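You operate a simulated robot arm through the tools that you are given. There is no shell and no other tool. Be economical: measure what you need, move in short steps, check, and stop when the job is done.

Carry out the task below with a simulated robot arm. There is one attempt and no reset: what you move stays moved.

Task
Stir one scoop of semolina and one of sugar together in the mixing bowl.
Fine: till no streak shows; tools back, semolina box shut; the sugar canister stays open. Set down upright: orange scoop.
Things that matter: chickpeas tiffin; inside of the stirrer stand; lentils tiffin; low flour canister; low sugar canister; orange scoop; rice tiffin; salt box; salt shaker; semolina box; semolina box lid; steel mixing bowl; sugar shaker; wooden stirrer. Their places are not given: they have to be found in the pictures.

The check looks at the end state, three seconds after you hand in, the way a careful person would. Anything else that was tipped, shoved, dropped, spilled or broken makes it a failure.

Robot
A 6-joint arm with a two-finger parallel gripper, fixed in place. Base frame: the origin is at the foot of the arm, x ahead of it, y to its left, z up; the work surface is at about z = 0.8. Units: m, degrees, N and s.
With the tool pointing down near the work surface it reaches from about 0.24 to 0.64 m from the base axis. Its first joint turns from -66.0 to 66.0 degrees. Payload 2.7 kg.
The tool frame sits at the grasp point between the pads (the TCP): z along the fingers, y along the line on which they close. The tips reach 0.023 m beyond it. The gripper opens to 0.094 m. The fingers are 0.038 m wide and 0.01 m thick; the gripper's body (0.054 by 0.096 m) begins 0.039 m behind the TCP.
Orientation is told as [roll, pitch, yaw] about the base's x, y, z axes, in that order, counted from this pose: with the fingers straight down and closing along the base's y, the tool's x points along the base's -x, its y along +y and its z along -z.

Tools
- The arm moves only by the tool drive_tool. Its argument "plan" is a list of rows, each a list of 6 numbers: the shift along the tool's x, y, z in cm, then the turn, a rotation vector about the tool's x, y, z in degrees. In form: [[x, y, z, wx, wy, wz], ...]. A call has 1 to 20 rows; each row shifts and turns the commanded pose from where the row before left it, along the tool's axes as they then stand. "claw" is the closure in counts, from 0 (fully open) to 255 (shut), set as the call begins (left out, the last holds). A row lasts 0.2 s, in which the tool goes at most 0.05 m and 8.6 degrees; a call with a longer step from one row to the next is refused whole, and so is a gripper value outside its range. Where a pose cannot be reached the arm comes as near as it can. A force on the tool above 40 N (or 10 N above the force at the start of the call, whichever is more), or a blocked arm, ends the call early, and 0.2 s more pass. The fingers move at their own pace (about 0.045 m/s each) and stop on an object; they squeeze with about 29 N. The grip force told is the motor's: it shows also when the fingers shut on nothing. Time passes only in rows, and 0.2 s behind the last, so rows that do not move let the fingers close. The reply holds the time, the measured pose of the TCP, the force on the tool along the base axes, the opening and the grip force, in the units named above and with some noise, with the torque about the TCP (base axes, N m) and any sound that the robot's microphone picked up, and new pictures: "pictures" is both (left out), scene, wrist or none.
- Cameras (640 x 400 px; columns grow to the right, rows downward): "scene" is fixed at [0.0721, -0.4388, 1.3899]; the picture's right is [0.77, -0.64, 0.00], its down [-0.45, -0.55, -0.70] and it looks along [0.45, 0.54, -0.71] (base axes); focal length 256 px, centre (320, 200). "wrist" rides on the gripper at [0.086, 0.016, -0.075] in the tool frame; the picture's right is [-0.18, 0.98, 0.00], its down [-0.58, -0.11, -0.81] and it looks along [-0.79, -0.15, 0.59] (tool axes); focal length 243 px, centre (320, 200).
- pixel_to_xyz(camera, pixels): for up to 12 pixels [column, row] of the newest picture of that camera ("zoom" is the newest enlarged one), the place [x, y, z] in the base frame of the surface seen there, good to about 0.002 m. It takes no simulated time.
- enlarge(camera, box): a new picture of the part [left, top, right, bottom] of that camera's present view, enlarged. It takes no simulated time.
- hand_in(): hands the job in; it is judged then, once.

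Go step by step. Measure first, check grasps and placings, and put right what went wrong. The budget is 80 turns and 200 pictures, counting those below and the enlarged ones. Unless the task says otherwise, let go and move clear before handing in, and close with one line.

The tools are called after "Emit:" by a JSON object that holds its "op" and its "data". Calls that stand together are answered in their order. drive_tool: Moves the arm, as the interface text tells. Its arguments: {"type":"object","properties":{"plan":{"type":"array","items":{"type":"array","items":{"type":"number"}}},"claw":{"type":"number"},"pictures":{"type":"string","enum":["both","scene","wrist","none"]}},"required":["plan"]} The other tools are called the same way: pixel_to_xyz (camera, pixels) gives the place of the surface under pixels of a picture; enlarge (camera, box) takes an enlarged picture of a part of a camera's view; hand_in () hands the job in.

At the start:

```text
t: 0.0
position: [0.4427, 0.154, 1.1245]
ee_rot: [0.0, 0.0, 0.0]
force: [-0.1, 0.4, -0.2]
ft_torque: [-0.03, -0.02, 0.02]
gripper_width: 0.0938
finger_force: 0.1
```

scene: 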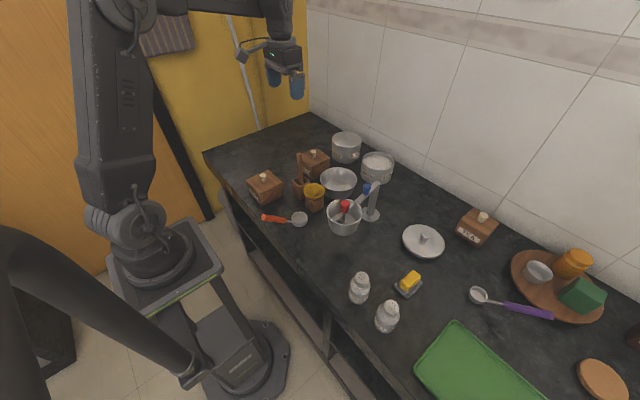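
wrist: 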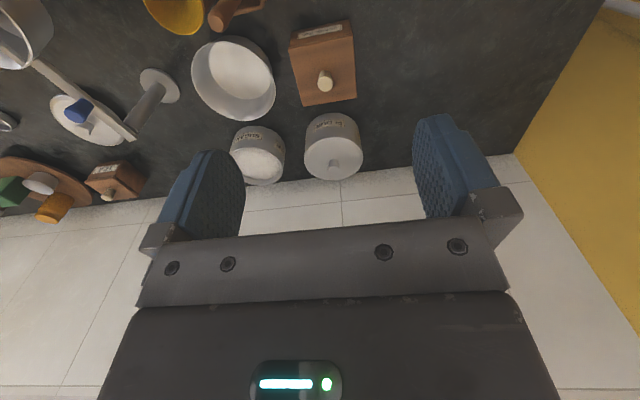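

The scene shows boxes, canisters and bowl around (240-400, 130-240). I'll enlarge it to identify them.

Emit:
{"op": "enlarge", "data": {"camera": "scene", "box": [230, 120, 410, 240]}}

Emit:
{"op": "enlarge", "data": {"camera": "scene", "box": [340, 190, 640, 380]}}

Emit:
{"op": "enlarge", "data": {"camera": "wrist", "box": [0, 0, 380, 230]}}

```text
3.33 times, centred on (320, 180) of scene
```

zoom: 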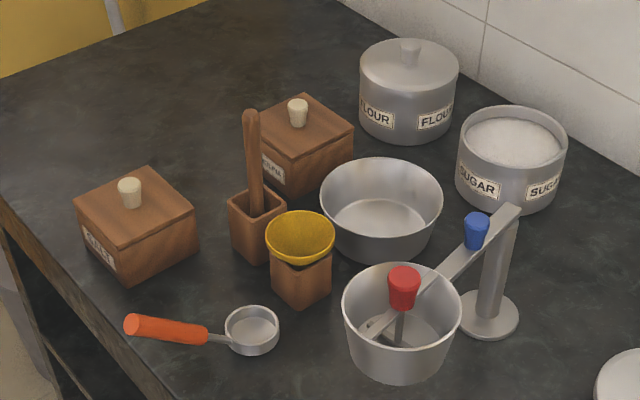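

```text
2.11 times, centred on (490, 285) of scene
```

zoom: 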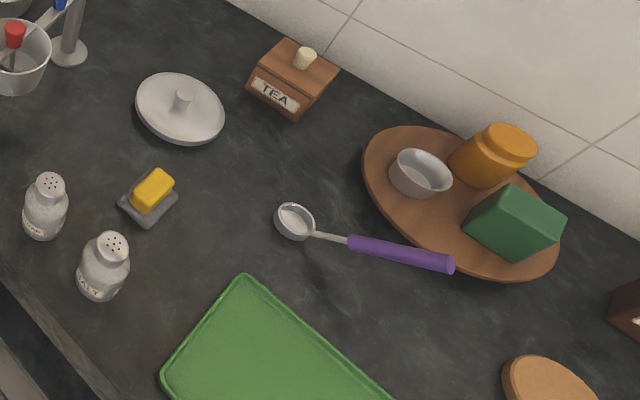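

```text
1.68 times, centred on (190, 115) of wrist
```

zoom: 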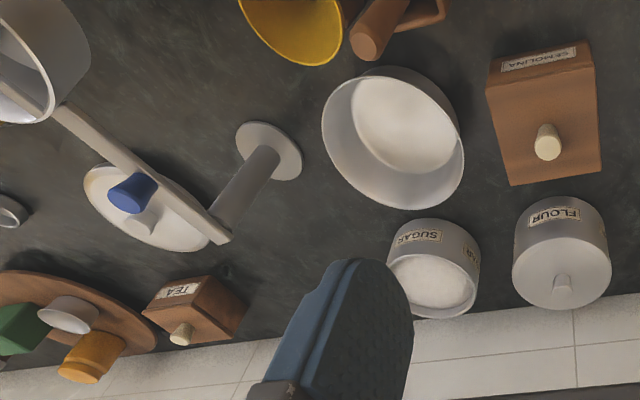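

The semolina box is behind the stirrer stand at about zoom (300,145), the salt box is at left, the sugar canister is open and the orange scoop lies at (300,218). I'll measure them through a fresh zoom.

Emit:
{"op": "enlarge", "data": {"camera": "scene", "box": [230, 120, 410, 240]}}

Emit:
{"op": "pixel_to_xyz", "data": {"camera": "zoom", "pixels": [[298, 103], [247, 112], [302, 95], [352, 130], [290, 155], [252, 117], [253, 198], [230, 195], [262, 218], [284, 205], [130, 322], [205, 336]]}}

Emit:
{"op": "pixel_to_xyz", "data": {"camera": "zoom", "pixels": [[226, 330], [278, 326], [252, 307], [250, 340], [252, 350], [222, 340], [322, 195], [441, 200], [381, 160], [380, 245], [385, 215], [512, 140]]}}

Emit:
{"op": "pixel_to_xyz", "data": {"camera": "zoom", "pixels": [[462, 140], [566, 142], [512, 108], [514, 178], [300, 215], [300, 265], [300, 300], [403, 270], [476, 215], [510, 210], [490, 315], [400, 262]]}}

```text
3.33 times, centred on (320, 180) of scene
```

zoom: 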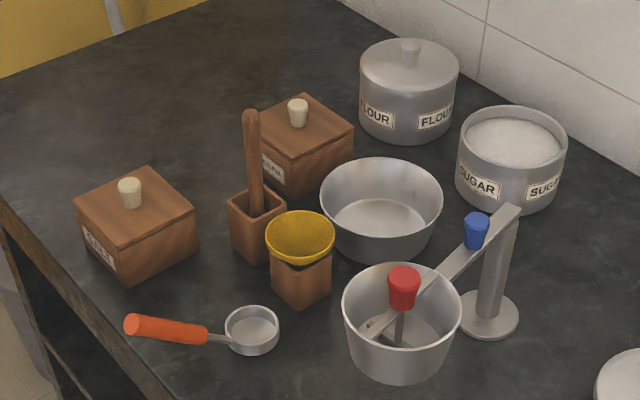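

```text
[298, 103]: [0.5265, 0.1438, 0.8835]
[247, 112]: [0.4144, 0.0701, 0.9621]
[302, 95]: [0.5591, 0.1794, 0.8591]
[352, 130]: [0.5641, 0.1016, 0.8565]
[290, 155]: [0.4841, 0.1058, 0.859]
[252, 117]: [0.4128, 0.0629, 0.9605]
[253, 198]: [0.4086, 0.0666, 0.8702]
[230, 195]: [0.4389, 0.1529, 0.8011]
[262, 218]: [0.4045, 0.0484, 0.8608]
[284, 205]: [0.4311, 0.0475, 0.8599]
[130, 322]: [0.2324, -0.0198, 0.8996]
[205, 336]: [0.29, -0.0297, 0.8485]
```

```text
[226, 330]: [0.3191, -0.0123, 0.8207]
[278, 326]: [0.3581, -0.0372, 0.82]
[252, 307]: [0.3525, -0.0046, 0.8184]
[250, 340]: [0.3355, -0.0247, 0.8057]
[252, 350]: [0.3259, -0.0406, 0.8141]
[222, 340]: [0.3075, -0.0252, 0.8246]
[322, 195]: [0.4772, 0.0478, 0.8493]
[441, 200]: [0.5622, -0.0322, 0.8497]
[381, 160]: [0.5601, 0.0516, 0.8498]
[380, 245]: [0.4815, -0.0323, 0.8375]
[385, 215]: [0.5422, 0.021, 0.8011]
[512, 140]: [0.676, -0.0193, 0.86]
```

```text
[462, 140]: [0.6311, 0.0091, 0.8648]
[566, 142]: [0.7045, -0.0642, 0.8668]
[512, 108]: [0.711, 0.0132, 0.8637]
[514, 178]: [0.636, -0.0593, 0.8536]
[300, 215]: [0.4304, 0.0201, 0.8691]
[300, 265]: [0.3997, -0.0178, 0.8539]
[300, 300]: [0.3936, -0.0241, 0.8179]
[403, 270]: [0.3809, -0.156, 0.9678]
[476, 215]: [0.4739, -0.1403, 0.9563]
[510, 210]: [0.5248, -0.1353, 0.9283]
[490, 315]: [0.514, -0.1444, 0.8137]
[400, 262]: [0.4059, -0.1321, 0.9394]
```

The bowl is centred near (0.52,0.01) with its rim at 0.85, and the sugar near (0.67,-0.03). I'll measure the scoop handle, the semolina box, the salt box and the free table next.

Emit:
{"op": "pixel_to_xyz", "data": {"camera": "zoom", "pixels": [[145, 325], [165, 328], [185, 333], [200, 327], [200, 342], [215, 338], [140, 318], [140, 336], [125, 210], [130, 180], [79, 205], [196, 212]]}}

Emit:
{"op": "pixel_to_xyz", "data": {"camera": "zoom", "pixels": [[256, 110], [305, 155], [262, 130], [330, 115], [298, 122], [305, 190], [350, 165], [250, 150], [258, 185], [232, 250], [200, 130], [220, 90]]}}

Emit:
{"op": "pixel_to_xyz", "data": {"camera": "zoom", "pixels": [[409, 60], [360, 75], [458, 75], [355, 310], [455, 320], [400, 370], [402, 330], [280, 285], [330, 275], [303, 298], [270, 245], [333, 240]]}}

Emit:
{"op": "enlarge", "data": {"camera": "scene", "box": [270, 140, 350, 190]}}

```text
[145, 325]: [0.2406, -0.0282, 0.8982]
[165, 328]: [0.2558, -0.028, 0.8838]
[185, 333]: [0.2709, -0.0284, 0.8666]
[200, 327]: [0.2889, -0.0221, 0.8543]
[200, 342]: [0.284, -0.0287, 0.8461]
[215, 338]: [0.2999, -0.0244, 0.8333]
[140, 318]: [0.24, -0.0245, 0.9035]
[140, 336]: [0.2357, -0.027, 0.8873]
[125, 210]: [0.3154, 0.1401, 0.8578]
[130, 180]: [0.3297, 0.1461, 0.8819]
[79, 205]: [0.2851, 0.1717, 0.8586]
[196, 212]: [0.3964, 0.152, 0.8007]
```

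```text
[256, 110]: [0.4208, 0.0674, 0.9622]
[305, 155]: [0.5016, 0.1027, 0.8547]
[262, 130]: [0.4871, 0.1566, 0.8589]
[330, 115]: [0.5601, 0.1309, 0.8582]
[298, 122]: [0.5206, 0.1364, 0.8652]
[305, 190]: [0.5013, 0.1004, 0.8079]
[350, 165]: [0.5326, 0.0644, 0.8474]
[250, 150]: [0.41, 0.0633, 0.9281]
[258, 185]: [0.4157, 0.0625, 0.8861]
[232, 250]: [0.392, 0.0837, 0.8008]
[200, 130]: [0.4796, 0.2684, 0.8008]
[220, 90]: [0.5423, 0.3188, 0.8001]
```

```text
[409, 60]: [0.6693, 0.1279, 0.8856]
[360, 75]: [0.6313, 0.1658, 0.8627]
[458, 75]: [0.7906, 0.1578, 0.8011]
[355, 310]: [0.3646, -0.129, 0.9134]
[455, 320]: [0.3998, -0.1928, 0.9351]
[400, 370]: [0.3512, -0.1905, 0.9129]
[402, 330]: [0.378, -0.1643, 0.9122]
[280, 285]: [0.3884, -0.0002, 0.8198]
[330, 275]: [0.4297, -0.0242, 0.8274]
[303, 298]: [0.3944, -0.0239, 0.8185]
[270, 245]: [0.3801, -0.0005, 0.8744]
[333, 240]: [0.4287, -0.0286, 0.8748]
```

```text
8.00 times, centred on (310, 165) of scene
```

zoom: 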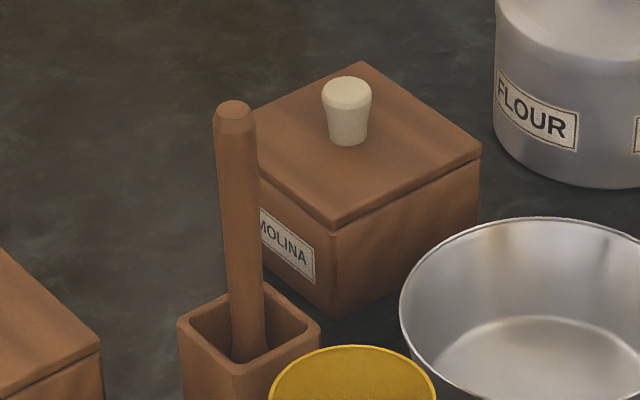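

The semolina lid is centred near (0.524,0.14) with its top at 0.859, and the knob top is at 0.8835. I'll go above it with open fingers.

Emit:
{"op": "drive_tool", "data": {"plan": [[-4, -0.7, 3, 0, 0, 0], [-4.1, -0.7, 4, 0, 0, 0], [0, 0, 4.5, 0, 0, 0], [0, 0, 4.5, 0, 0, 0], [0, 0, 3, 0, 0, 0], [0, 0, 0, 0, 0, 0]], "claw": 0}}

```text
refused: row 1 steps farther than a row can; nothing moved
```

Emit:
{"op": "drive_tool", "data": {"plan": [[-4, -0.7, 2, 0, 0, 0], [-4.1, -0.7, 2, 0, 0, 0], [0, 0, 4.5, 0, 0, 0], [0, 0, 4.5, 0, 0, 0], [0, 0, 4.5, 0, 0, 0], [0, 0, 1.5, 0, 0, 0], [0, 0, 0, 0, 0, 0]], "claw": 0}}

```text
t: 1.6
position: [0.5229, 0.1388, 0.934]
ee_rot: [0.1, 0.0, 0.0]
force: [-0.1, -0.4, 0.5]
ft_torque: [0.0, -0.01, 0.02]
gripper_width: 0.0941
finger_force: 0.0
```

scene: 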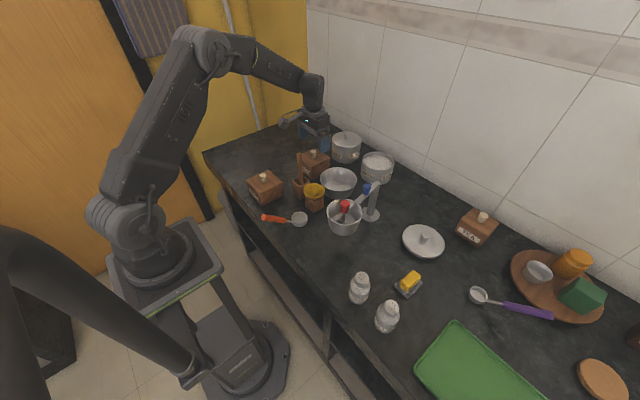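
wrist: 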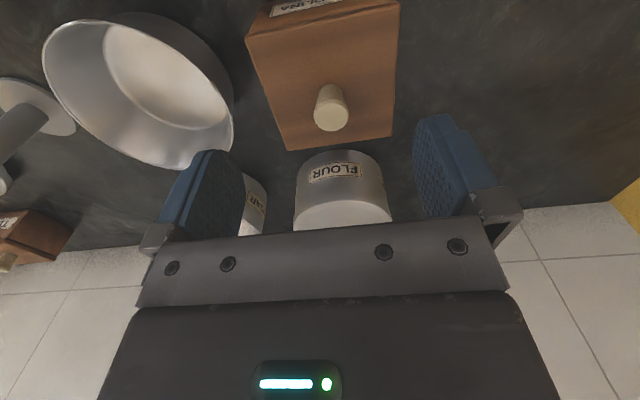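

The knob shows at wrist (331,95). I'll measure the knob and lid corners from here.

Emit:
{"op": "pixel_to_xyz", "data": {"camera": "wrist", "pixels": [[329, 95], [332, 118], [247, 38], [399, 3], [394, 134], [290, 149], [390, 70], [265, 80]]}}

Emit:
{"op": "pixel_to_xyz", "data": {"camera": "scene", "pixels": [[300, 118], [290, 124], [313, 155], [250, 140], [232, 145], [255, 150]]}}

```text
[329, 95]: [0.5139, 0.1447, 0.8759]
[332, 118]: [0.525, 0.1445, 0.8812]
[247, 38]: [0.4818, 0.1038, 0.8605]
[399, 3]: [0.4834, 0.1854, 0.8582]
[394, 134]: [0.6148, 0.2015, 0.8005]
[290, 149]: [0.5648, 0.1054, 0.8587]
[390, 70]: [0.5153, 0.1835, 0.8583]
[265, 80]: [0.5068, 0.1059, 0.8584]
```

```text
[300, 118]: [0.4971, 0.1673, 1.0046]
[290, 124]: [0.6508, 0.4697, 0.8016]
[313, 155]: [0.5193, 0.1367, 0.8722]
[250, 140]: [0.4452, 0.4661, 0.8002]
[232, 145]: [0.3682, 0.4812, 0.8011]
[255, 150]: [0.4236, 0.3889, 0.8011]
```

The knob is at (0.523,0.1445), so I'll shift y by 0.6 cm, descend to z≈0.886 and close.

Emit:
{"op": "drive_tool", "data": {"plan": [[0, 0.6, 2.4, 0, 0, 0], [0, 0, 2.4, 0, 0, 0], [0, 0, 0, 0, 0, 0]], "pictures": "none"}}

Emit:
{"op": "drive_tool", "data": {"plan": [[0, 0, 0, 0, 0, 0], [0, 0, 0, 0, 0, 0], [0, 0, 0, 0, 0, 0], [0, 0, 0, 0, 0, 0], [0, 0, 0, 0, 0, 0]], "claw": 255, "pictures": "wrist"}}

```text
t: 2.4
position: [0.5229, 0.1456, 0.8871]
ee_rot: [0.0, 0.0, 0.0]
force: [0.7, -0.4, -0.3]
ft_torque: [0.02, -0.02, 0.03]
gripper_width: 0.094
finger_force: 0.0
```

```text
t: 3.6
position: [0.5238, 0.1447, 0.8863]
ee_rot: [0.0, 0.0, 0.0]
force: [0.1, -0.3, -0.2]
ft_torque: [-0.02, 0.05, 0.0]
gripper_width: 0.021
finger_force: 39.5
```

wrist: 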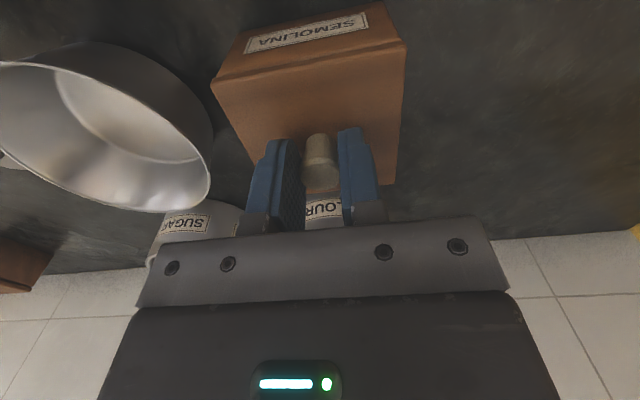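

The knob is gripped (width 0.021). I'll lift 6 cm straight up and look.

Emit:
{"op": "drive_tool", "data": {"plan": [[0, 0, -1, 0, 0, 0], [0, 0, -2, 0, 0, 0], [0, 0, -4, 0, 0, 0], [0, 0, -4, 0, 0, 0], [0, 0, 0, 0, 0, 0]]}}

```text
t: 4.0
position: [0.5187, 0.146, 0.8864]
ee_rot: [-0.2, 1.0, 0.0]
force: [0.2, 2.0, -3.1]
ft_torque: [0.02, 0.07, 0.01]
gripper_width: 0.0208
finger_force: 44.8
stopped in row 2: the force on the tool passed its limit at 49 N (the readings are from after the stop); the commanded pose is now the measured one
```

scene: 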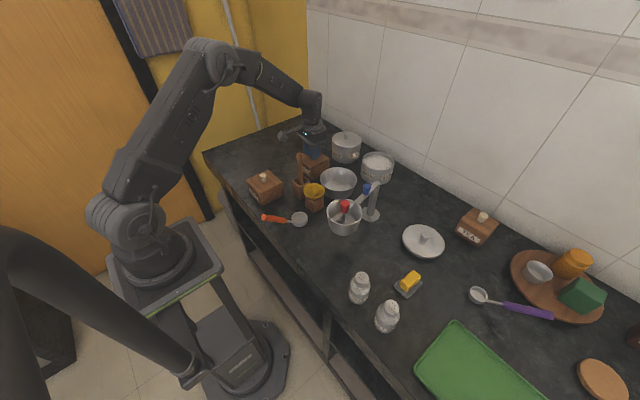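
wrist: 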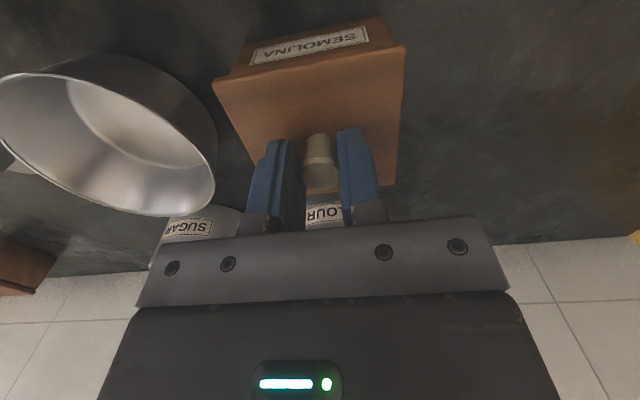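

The lid resisted a straight lift (49 N), so it may be hinged, sliding or latched. I'll look at the box closely.

Emit:
{"op": "enlarge", "data": {"camera": "wrist", "box": [200, 10, 420, 200]}}

Emit:
{"op": "enlarge", "data": {"camera": "scene", "box": [280, 140, 344, 190]}}

Emit:
{"op": "enlarge", "data": {"camera": "scene", "box": [245, 165, 290, 205]}}

Emit:
{"op": "enlarge", "data": {"camera": "scene", "box": [450, 200, 510, 250]}}

```text
2.11 times, centred on (310, 105) of wrist
```

zoom: 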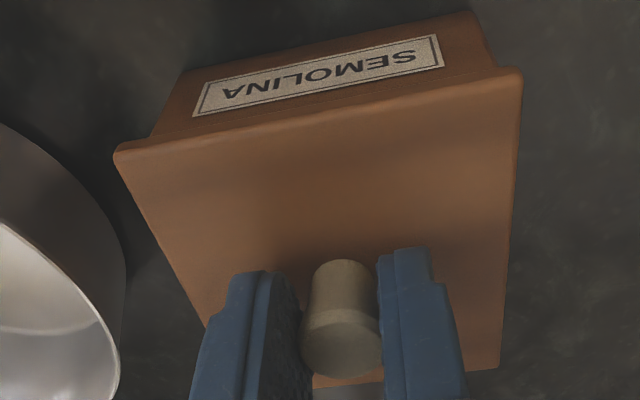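

```text
8.00 times, centred on (312, 165) of scene
```

zoom: 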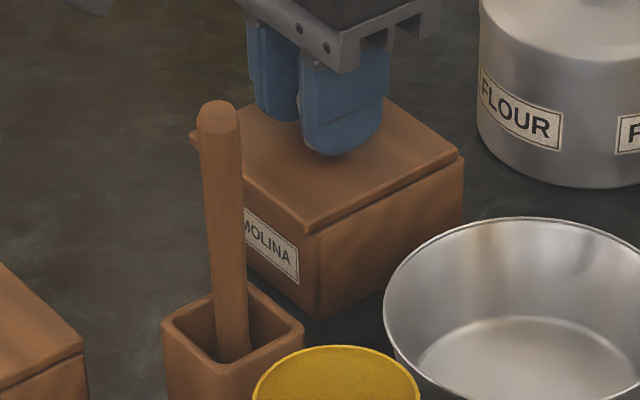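

```text
10.00 times, centred on (268, 185) of scene
```

zoom: 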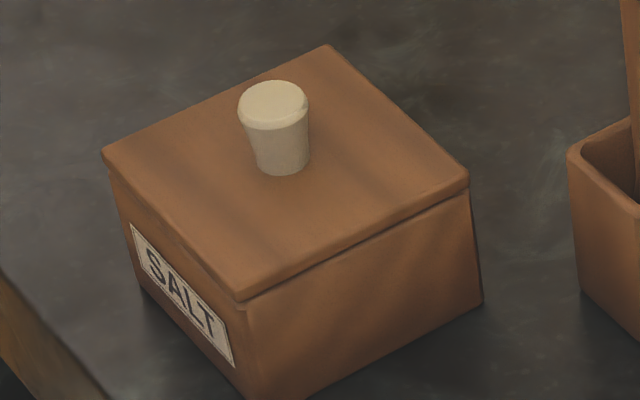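

```text
8.00 times, centred on (480, 225) of scene
```

zoom: 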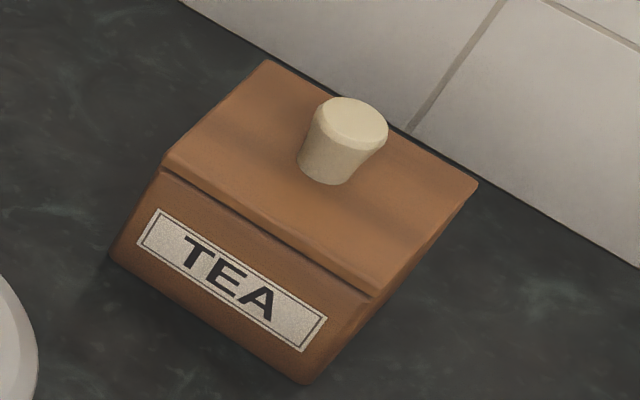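

The box stayed put, but the lid slid about 5 mm toward -x (its corner moved about 1 px) while refusing to lift. It looks like a sliding lid, so I'll slide it gently toward -x.

Emit:
{"op": "drive_tool", "data": {"plan": [[0.7, 0, 0, 0, -0.5, 0], [0.7, 0, 0, 0, -0.5, 0], [0.7, 0, 0, 0, 0, 0], [0, 0, 0, 0, 0, 0]]}}

Emit:
{"op": "enlarge", "data": {"camera": "scene", "box": [270, 140, 350, 190]}}

```text
t: 5.0
position: [0.4965, 0.1453, 0.8873]
ee_rot: [-0.2, 0.1, -0.1]
force: [-0.6, 5.0, -9.4]
ft_torque: [0.03, -0.04, -0.04]
gripper_width: 0.0208
finger_force: 45.5
```

scene: 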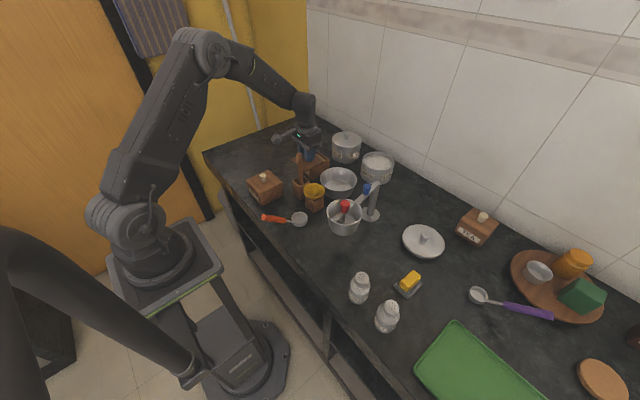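
wrist: 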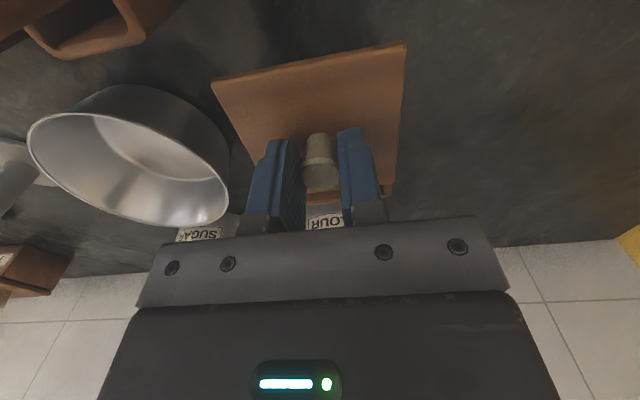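

```text
8.00 times, centred on (310, 165) of scene
```

zoom: 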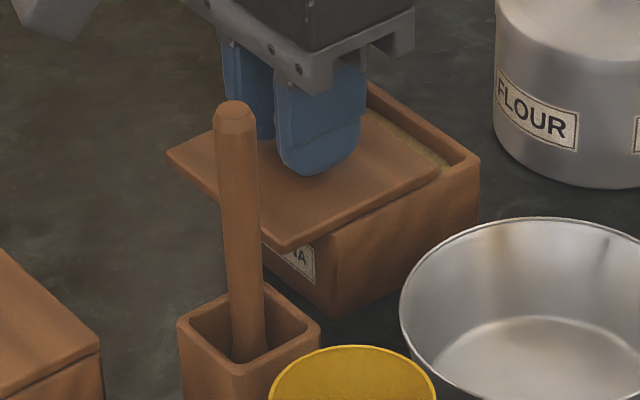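

It's confirmed: a sliding lid opening toward -x, with semolina visible at the back. I'll slide it 3.9 cm further and leave about 1 cm engaged in the rails.

Emit:
{"op": "drive_tool", "data": {"plan": [[0.8, 0, 0.1, 0, 0, 0], [0.8, 0, 0, 0, 0, 0], [0.8, 0, 0, 0, 0, 0], [0.8, 0, 0, 0, 0, 0], [0.6, 0, 0, 0, 0, 0], [0, 0, 0, 0, 0, 0]]}}

Emit:
{"op": "enlarge", "data": {"camera": "scene", "box": [270, 140, 350, 190]}}

```text
t: 6.4
position: [0.4598, 0.1439, 0.8862]
ee_rot: [-0.1, -0.1, -0.1]
force: [0.5, 7.2, 3.5]
ft_torque: [0.02, -0.16, 0.06]
gripper_width: 0.0207
finger_force: 45.2
```

scene: 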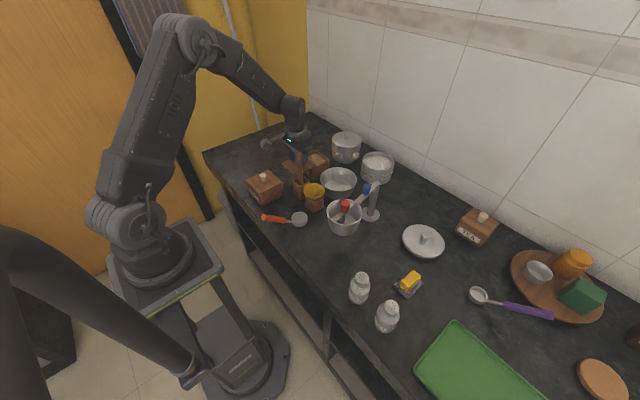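
wrist: 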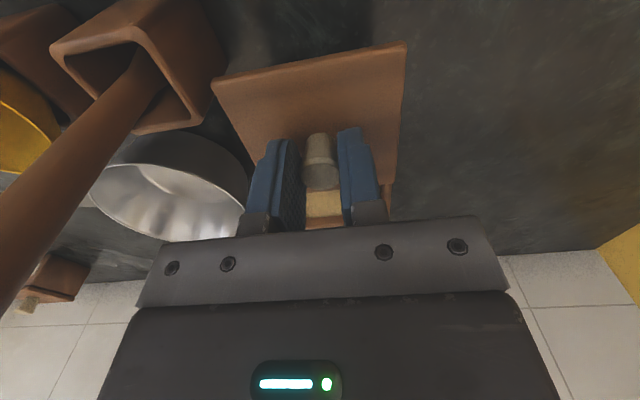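

```text
8.00 times, centred on (310, 165) of scene
```

zoom: 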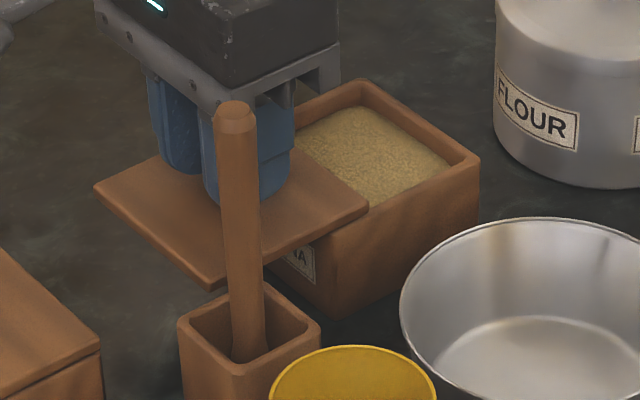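

The box is open about 6 cm and semolina is visible. I'll release the knob and rise.

Emit:
{"op": "drive_tool", "data": {"plan": [[0, 0, 0, 0, 0, 0], [0, 0, 0, 0, 0, 0], [0, 0, 0, 0, 0, 0], [0, 0, -4, 0, 0, 0], [0, 0, -5, 0, 0, 0], [0, 0, -5, 0, 0, 0], [3.5, 0, -3, 0, 0, 0], [4, 0, 0, 0, 0, 0], [0, 0, 0, 0, 0, 0]], "claw": 0}}

Emit:
{"op": "enlarge", "data": {"camera": "scene", "box": [270, 140, 350, 190]}}

Emit:
{"op": "pixel_to_xyz", "data": {"camera": "zoom", "pixels": [[360, 80], [480, 155], [380, 150], [340, 130], [440, 170], [385, 195], [300, 115], [355, 110], [110, 190], [295, 128], [368, 208], [420, 190]]}}

```text
t: 8.4
position: [0.3833, 0.1458, 1.0564]
ee_rot: [-0.2, -0.1, -0.1]
force: [0.4, 0.0, -0.4]
ft_torque: [0.0, -0.02, 0.0]
gripper_width: 0.0939
finger_force: 0.2
```

scene: 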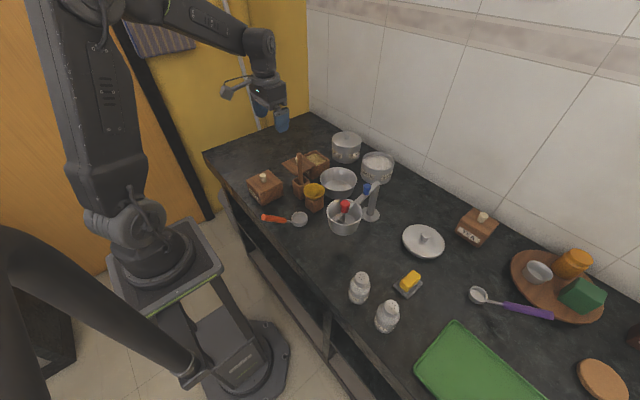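
wrist: 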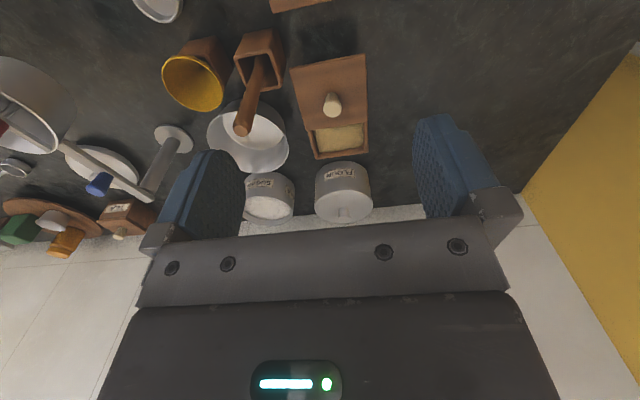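

```text
8.00 times, centred on (310, 165) of scene
```

zoom: 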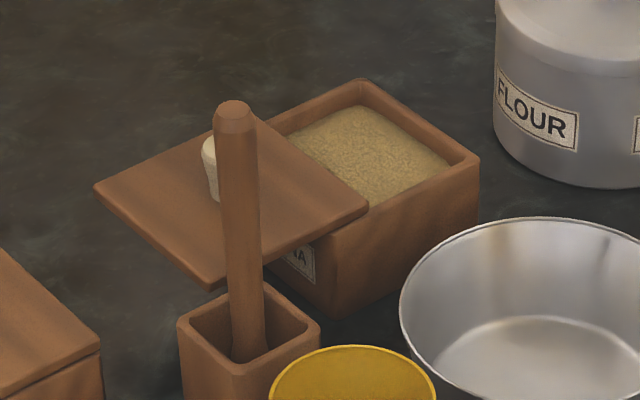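

```text
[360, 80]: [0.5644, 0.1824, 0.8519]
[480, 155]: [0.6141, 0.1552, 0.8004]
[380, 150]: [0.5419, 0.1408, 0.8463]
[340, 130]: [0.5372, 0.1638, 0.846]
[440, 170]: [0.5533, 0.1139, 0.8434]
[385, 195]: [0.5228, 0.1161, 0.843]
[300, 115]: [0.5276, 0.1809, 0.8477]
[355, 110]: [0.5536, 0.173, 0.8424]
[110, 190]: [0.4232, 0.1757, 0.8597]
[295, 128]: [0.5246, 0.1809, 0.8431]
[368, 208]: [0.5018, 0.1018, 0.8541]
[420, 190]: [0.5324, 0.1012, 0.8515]
```

The opening spans x 0.502–0.558 and y 0.108–0.178 with the semolina surface at 0.845. Now I'll move above the orange scoop's handle, near (0.26,-0.024).

Emit:
{"op": "drive_tool", "data": {"plan": [[4, -1, 0, 0, 0, 0], [4, -2, 0, 0, 0, 0], [3.6, -3, 0, 0, 0, 0], [0, -4, 0, 0, 0, 0], [0, -4, 2, 0, 0, 0], [0, -3, 3.5, 0, 0, 0], [0, 0, 3.5, 0, 0, 0], [0, 0, 2, 0, 0, 0], [0, 0, 0, 0, 0, 0]]}}

Emit:
{"op": "enlarge", "data": {"camera": "wrist", "box": [200, 0, 440, 150]}}

```text
t: 10.4
position: [0.2691, -0.0243, 0.9472]
ee_rot: [-0.2, 0.2, -0.1]
force: [-0.1, -0.4, -0.8]
ft_torque: [-0.05, 0.01, -0.01]
gripper_width: 0.0942
finger_force: 0.0
```

scene: 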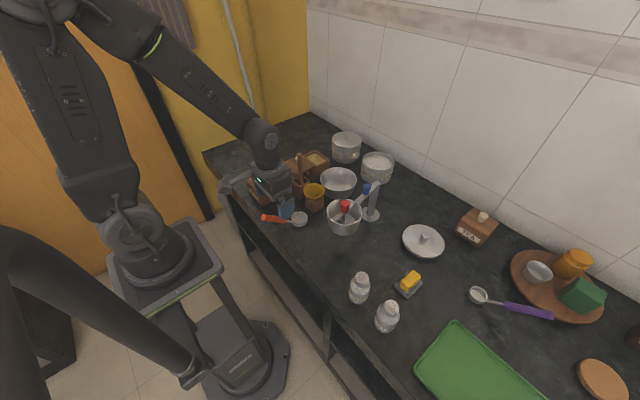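
wrist: 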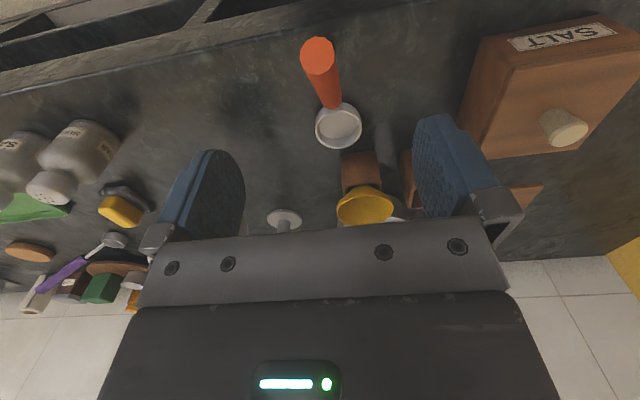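

```text
2.67 times, centred on (320, 75) of wrist
```

zoom: 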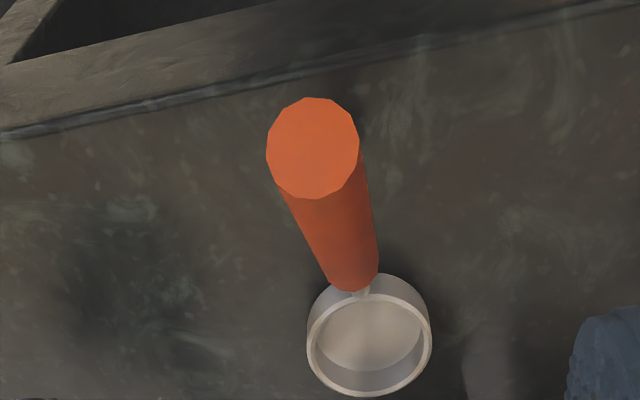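

Emit:
{"op": "pixel_to_xyz", "data": {"camera": "zoom", "pixels": [[313, 145], [313, 100], [313, 195], [270, 150], [356, 150], [330, 220], [350, 270], [308, 335], [431, 335], [368, 395], [340, 220], [365, 340]]}}

```text
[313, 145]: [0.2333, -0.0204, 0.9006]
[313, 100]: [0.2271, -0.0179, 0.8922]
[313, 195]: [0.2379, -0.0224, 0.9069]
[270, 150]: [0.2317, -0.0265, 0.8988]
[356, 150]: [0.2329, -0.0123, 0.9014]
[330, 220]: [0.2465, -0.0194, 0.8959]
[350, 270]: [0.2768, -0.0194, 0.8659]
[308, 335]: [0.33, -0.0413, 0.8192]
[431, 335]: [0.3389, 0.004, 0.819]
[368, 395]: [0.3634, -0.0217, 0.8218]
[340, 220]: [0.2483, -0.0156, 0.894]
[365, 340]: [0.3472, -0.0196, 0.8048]
```

The handle axis is at y≈-0.0195 and the 45° line passes (0.26,0.874). I'll descend to it and close.

Emit:
{"op": "drive_tool", "data": {"plan": [[0.9, 0.48, 2.5, 0, 0, 0], [0, 0, 2.5, 0, 0, 0], [0, 0, 2.1, 0, 0, 0], [0, 0, 0, 0, 0, 0]], "pictures": "none"}}

Emit:
{"op": "drive_tool", "data": {"plan": [[0, 0, 0, 0, 0, 0], [0, 0, 0, 0, 0, 0], [0, 0, 0, 0, 0, 0], [0, 0, 0, 0, 0, 0], [0, 0, 0, 0, 0, 0], [0, 0, 0, 0, 0, 0]], "claw": 255}}

```text
t: 11.4
position: [0.2599, -0.0198, 0.8763]
ee_rot: [-0.2, -0.1, -0.1]
force: [-0.3, -0.8, 0.6]
ft_torque: [0.04, -0.01, -0.02]
gripper_width: 0.0939
finger_force: 0.0
```

```text
t: 12.8
position: [0.2594, -0.0189, 0.8772]
ee_rot: [-0.2, 0.1, -0.1]
force: [-1.1, -0.1, 0.7]
ft_torque: [-0.02, -0.03, 0.0]
gripper_width: 0.0163
finger_force: 29.0
```

scene: 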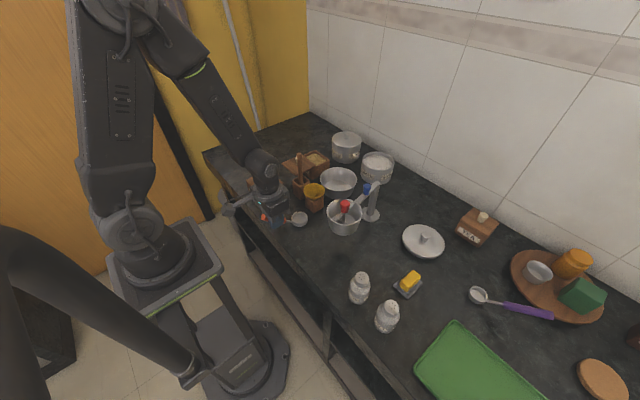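
wrist: 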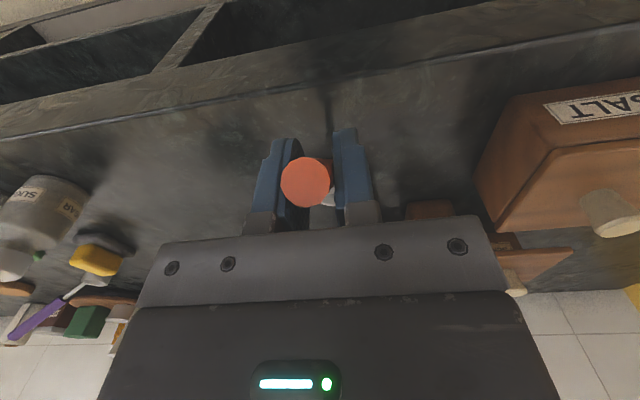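

The handle is gripped (0.0163). I'll lift 18 cm and carry over the left area.

Emit:
{"op": "drive_tool", "data": {"plan": [[0, 0, -1, 0, 0, 0], [0, 0, -3, 0, 0, 0], [0, 0, -4.5, 0, 0, 0], [0, 0, -4.5, 0, 0, 0], [0, 0, -4.5, 0, 0, 0], [-3, 3, -0.5, 0, 0, 0], [-3, 3, 0, 0, 0, 0], [-3, 3, 0, 0, 0, 0], [-3, 3, 0, 0, 0, 0], [-3, 3, 0, 0, 0, 0], [-3, 3, 0, 0, 0, 0], [-2, 4, 0, 0, 0, 0], [0, 0, 0, 0, 0, 0]]}}

Emit:
{"op": "drive_tool", "data": {"plan": [[0, 0, 0, 0, 0, 8.2], [0, 0, 0, 0, 0, 8.2], [0, 0, 0, 0, 0, 8.2], [0, 0, 0, 0, 0, 8.2], [0, 0, 0, 0, 0, 8.2], [0, 0, 0, 0, 0, 8.2], [0, 0, 0, 0, 0, 8.2], [0, 0, 0, 0, 0, 8.2], [0, 0, 0, 0, 0, 8.2], [0, 0, 0, 0, 0, 8.2], [0, 0, 0, 0, 0, 8.0], [0, 0, 0, 0, 0, 0]]}}

```text
t: 15.6
position: [0.4603, 0.2005, 1.0558]
ee_rot: [-0.2, 0.2, -0.1]
force: [0.2, -0.4, -1.0]
ft_torque: [0.0, 0.1, 0.0]
gripper_width: 0.0163
finger_force: 28.8
```

scene: 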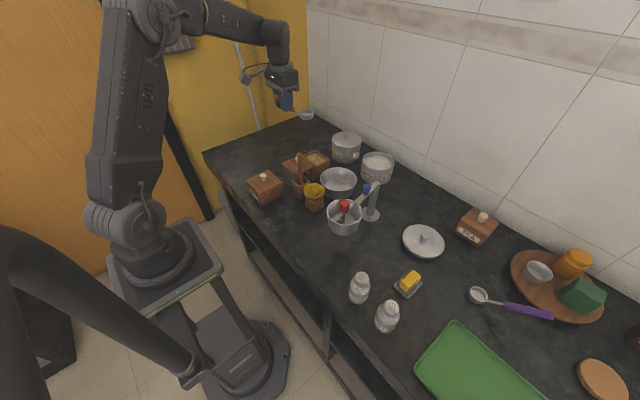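
wrist: 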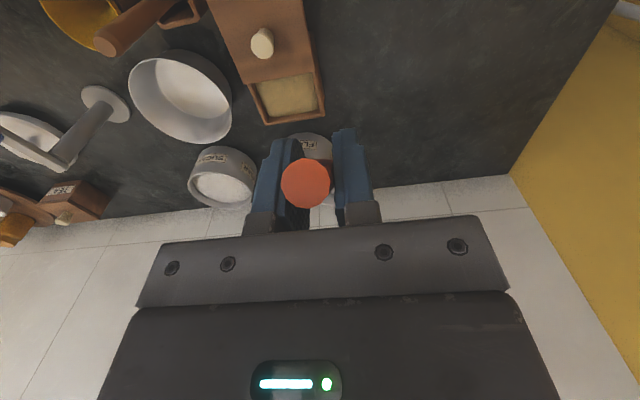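

```text
t: 18.2
position: [0.4608, 0.2006, 1.0551]
ee_rot: [-0.1, -0.2, -90.2]
force: [-0.1, 0.1, -1.4]
ft_torque: [0.05, -0.02, 0.01]
gripper_width: 0.0163
finger_force: 29.1
```

scene: 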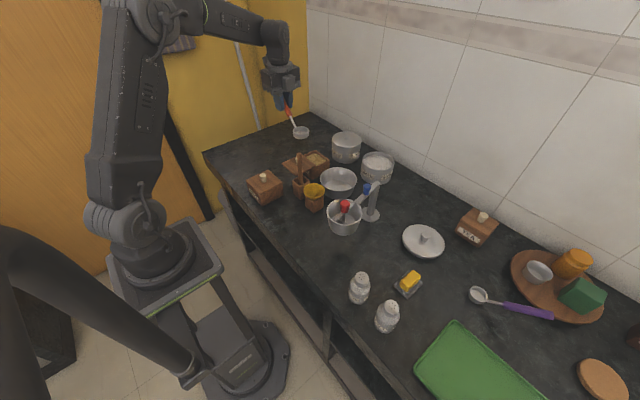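
wrist: 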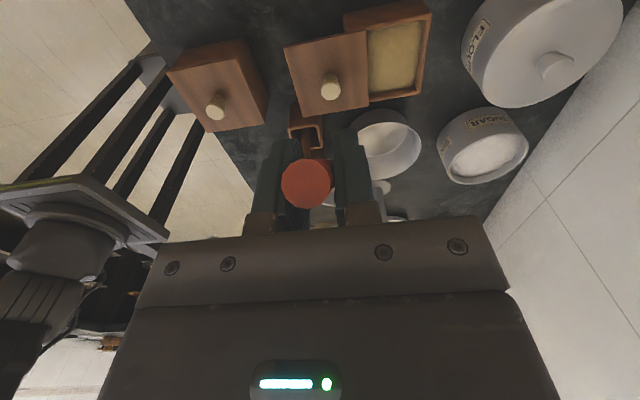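

The yaw is -90 and the cup shows at scene (301,132). I'll measure the cup position exactly before scooping.

Emit:
{"op": "enlarge", "data": {"camera": "scene", "box": [265, 90, 345, 140]}}

Emit:
{"op": "pixel_to_xyz", "data": {"camera": "scene", "pixels": [[293, 130], [308, 130], [300, 127], [301, 132], [301, 137], [290, 110], [296, 122]]}}

```text
8.00 times, centred on (305, 115) of scene
```

zoom: 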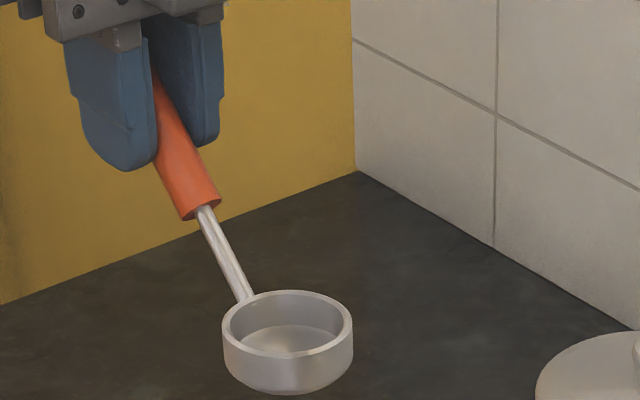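

```text
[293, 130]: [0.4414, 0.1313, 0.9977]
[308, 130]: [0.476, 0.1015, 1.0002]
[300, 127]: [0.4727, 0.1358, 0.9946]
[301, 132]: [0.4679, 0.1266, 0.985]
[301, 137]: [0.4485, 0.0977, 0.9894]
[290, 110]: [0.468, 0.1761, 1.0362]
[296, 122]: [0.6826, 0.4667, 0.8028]
```

The cup centre is 8 cm in front of and 6.6 cm below the TCP. I'll go above the opening and tilt the cup forward by 30°, then check.

Emit:
{"op": "drive_tool", "data": {"plan": [[0, 3.5, 0, 0, 0, 0], [-0.7, 3.5, 2, 0, 0, 0], [-0.75, 0, 4.3, 0, 0, 0], [0, 0, 0, 0, 7.5, 0], [0, 0, 0, 0, 7.5, 0], [0, 0, 0, 0, 7.5, 0], [0, 0, 0, 0, 7.5, 0], [0, 0, 0, 0, 0, 0]]}}

Emit:
{"op": "enlarge", "data": {"camera": "scene", "box": [270, 130, 350, 180]}}

```text
t: 20.0
position: [0.5294, 0.1856, 0.9923]
ee_rot: [0.1, 29.9, -90.0]
force: [-0.5, 0.0, -1.2]
ft_torque: [0.04, 0.0, 0.02]
gripper_width: 0.0163
finger_force: 29.0
```

scene: 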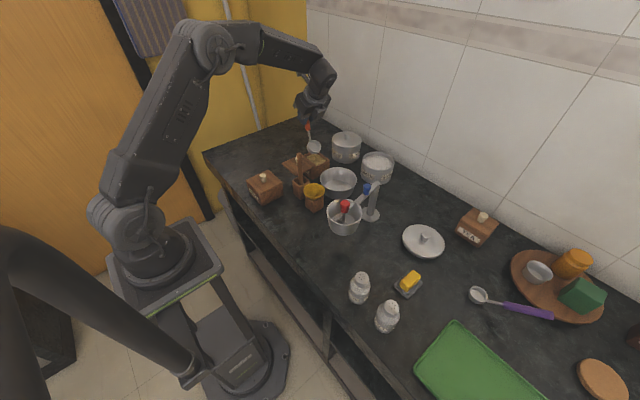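
wrist: 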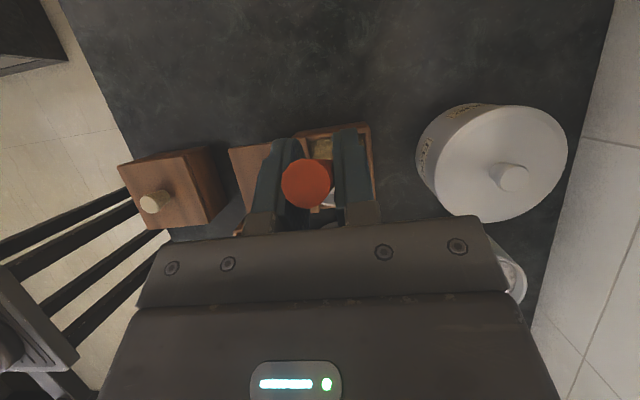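

```text
8.00 times, centred on (310, 155) of scene
```

zoom: 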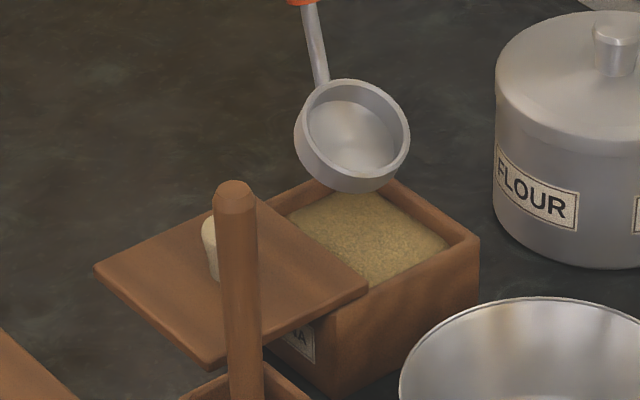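

Emit:
{"op": "pixel_to_xyz", "data": {"camera": "zoom", "pixels": [[318, 97], [409, 130], [360, 190], [350, 80], [300, 130], [345, 135]]}}

```text
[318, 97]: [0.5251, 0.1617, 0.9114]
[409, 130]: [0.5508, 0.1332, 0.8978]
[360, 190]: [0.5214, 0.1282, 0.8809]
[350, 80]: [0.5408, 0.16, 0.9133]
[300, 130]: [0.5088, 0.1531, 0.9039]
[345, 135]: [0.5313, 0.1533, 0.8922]
```

The cup is well placed over the opening (x 0.5295). I'll dip 6 cm, push forward 1.4 cm, and level under the surface.

Emit:
{"op": "drive_tool", "data": {"plan": [[-1, 0, 1.73, 0, 0, 0], [-1, 0, 1.73, 0, 0, 0], [-0.5, 0, 0.866, 0, 0, 0], [-0.5, 0, 0.866, 0, 0, 0], [0, 0, 0, 0, 0, 0], [-0.6, 0, -0.35, 0, 0, 0], [-0.6, 0, -0.35, 0, 0, 0], [0, 0, 0, 0, 0, 0]]}}

Emit:
{"op": "enlarge", "data": {"camera": "scene", "box": [270, 130, 350, 180]}}

```text
t: 21.8
position: [0.5291, 0.1714, 0.9322]
ee_rot: [0.0, 29.7, -90.0]
force: [0.2, -0.1, -0.7]
ft_torque: [0.02, 0.02, 0.0]
gripper_width: 0.0163
finger_force: 29.4
```

scene: 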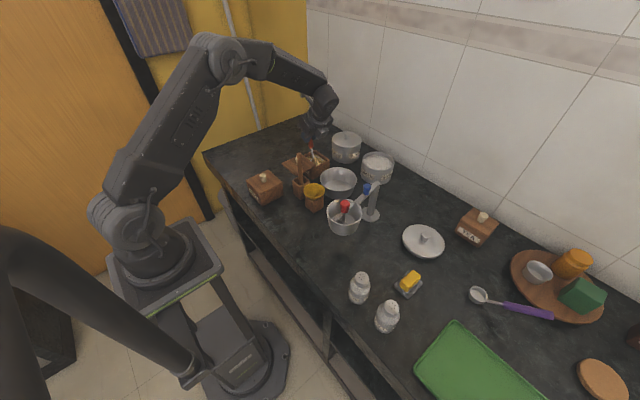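
wrist: 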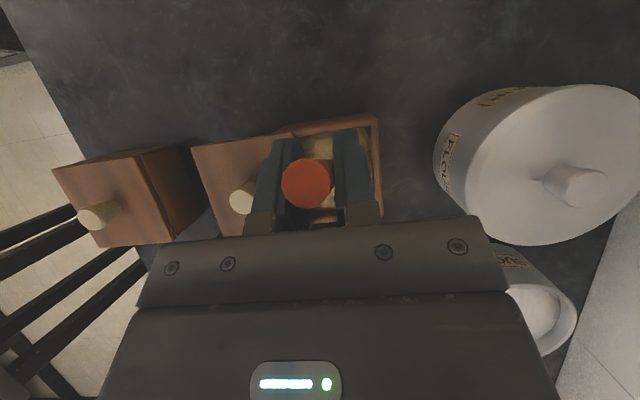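

```text
8.00 times, centred on (310, 155) of scene
```

zoom: 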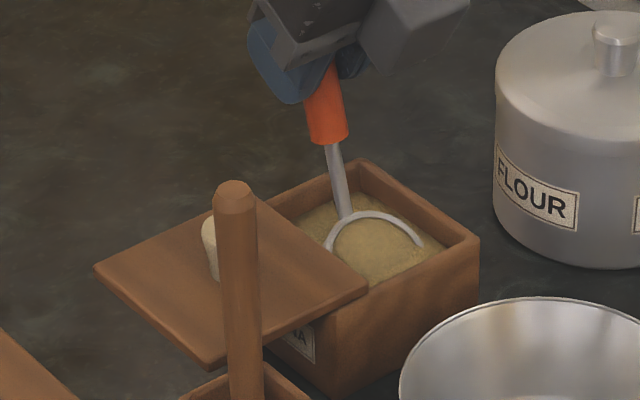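

The cup is buried in the semolina with no resistance. I'll level it in place and raise it straight up slowly.

Emit:
{"op": "drive_tool", "data": {"plan": [[0.79, 0, 1.1, 0, -7.5, 0], [0.79, 0, 1.1, 0, -7.5, 0], [0.79, 0, 1.1, 0, -7.5, 0], [0.79, 0, 1.1, 0, -7.2, 0], [0, 0, 0, 0, 0, 0], [0, 0, -0.5, 0, 0, 0], [0, 0, -0.7, 0, 0, 0], [0, 0, -1, 0, 0, 0], [0, 0, -1.5, 0, 0, 0], [0, 0, -2, 0, 0, 0], [0, 0, -1, 0, 0, 0], [0, 0, 0, 0, 0, 0]]}}

Emit:
{"op": "enlarge", "data": {"camera": "scene", "box": [270, 130, 350, 180]}}

```text
t: 24.4
position: [0.5294, 0.2145, 0.9683]
ee_rot: [0.1, 0.1, -90.0]
force: [-0.5, -0.1, -0.5]
ft_torque: [0.1, -0.04, -0.02]
gripper_width: 0.0163
finger_force: 28.7
```

scene: 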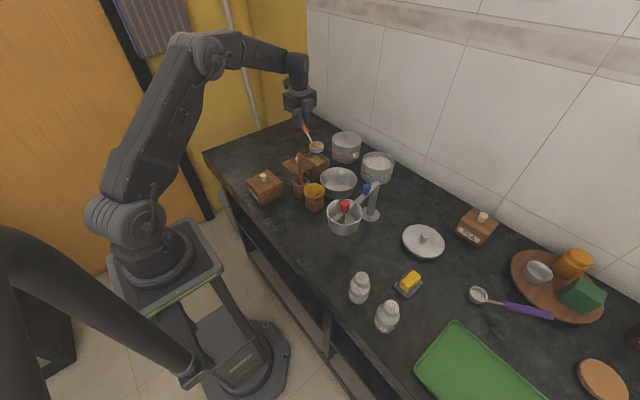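
wrist: 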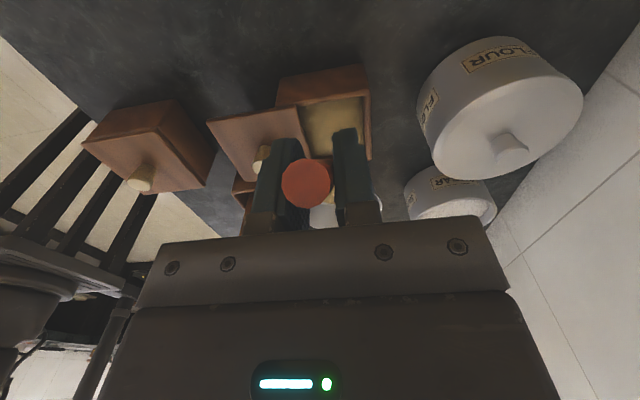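

```text
8.00 times, centred on (310, 155) of scene
```

zoom: 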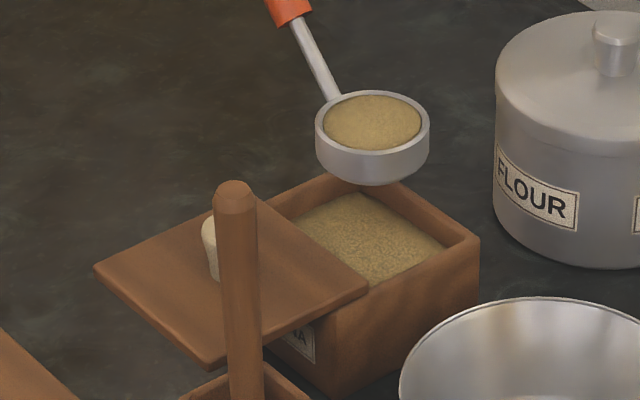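

The scoop came up level full. I'll carry it over the bowl, then turn the handle around the cup so the hand ends on the far side; a forward tilt will then point the gripper away from the base and empty the cup low over the bowl.

Emit:
{"op": "drive_tool", "data": {"plan": [[0, 0, -2, 0, 0, 0], [-2, 0, 0, 0, 0, 0], [-3, 0, 0, 0, 0, 0], [-3, -0.5, 0, 0, 0, 0], [-3, -0.5, 0, 0, 0, 0], [-2, 0, 0, 0, 0, 0], [0, 0, 0, 0, 0, 0]], "pictures": "scene"}}

Emit:
{"op": "drive_tool", "data": {"plan": [[-0.08, 1.113, 0, 0, 0, 8], [-0.08, 1.113, 0, 0, 0, 8], [-0.08, 1.113, 0, 0, 0, 8], [-0.08, 1.113, 0, 0, 0, 8], [-0.08, 1.113, 0, 0, 0, 8], [-0.08, 1.113, 0, 0, 0, 8], [-0.08, 1.113, 0, 0, 0, 8], [-0.08, 1.113, 0, 0, 0, 8], [-0.08, 1.113, 0, 0, 0, 8], [-0.08, 1.113, 0, 0, 0, 8], [0, 0, 0, 0, 0, 0]]}}

Emit:
{"op": "enlarge", "data": {"camera": "scene", "box": [290, 140, 386, 200]}}

```text
t: 26.0
position: [0.5189, 0.0844, 0.988]
ee_rot: [-0.1, 0.1, -90.1]
force: [0.4, 0.3, -1.9]
ft_torque: [0.12, 0.03, 0.02]
gripper_width: 0.0162
finger_force: 28.7
```

scene: 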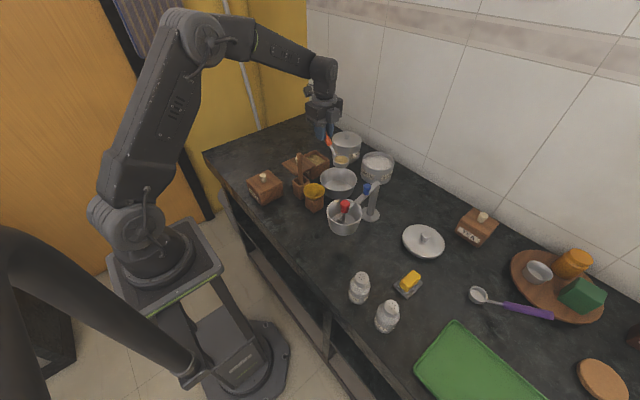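

```text
t: 28.4
position: [0.599, -0.0054, 0.9873]
ee_rot: [-0.8, 0.0, -168.9]
force: [0.1, 0.5, -1.8]
ft_torque: [0.05, -0.06, 0.02]
gripper_width: 0.0163
finger_force: 29.7
out of reach, approached as far as the arm can: row 10
```

scene: 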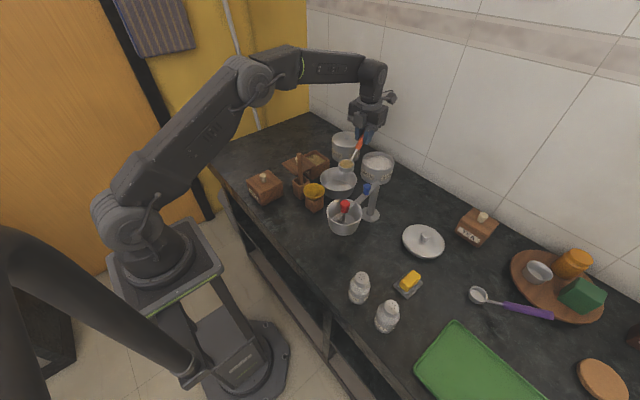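
wrist: 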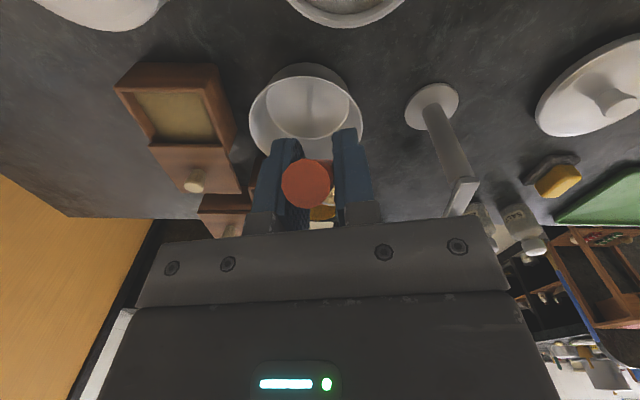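

```text
6.67 times, centred on (338, 170) of scene
```

zoom: 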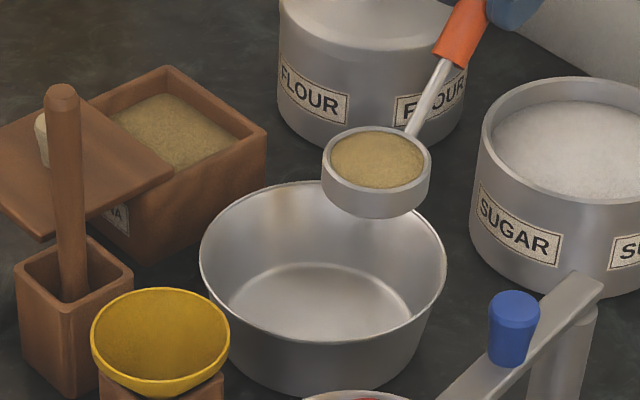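

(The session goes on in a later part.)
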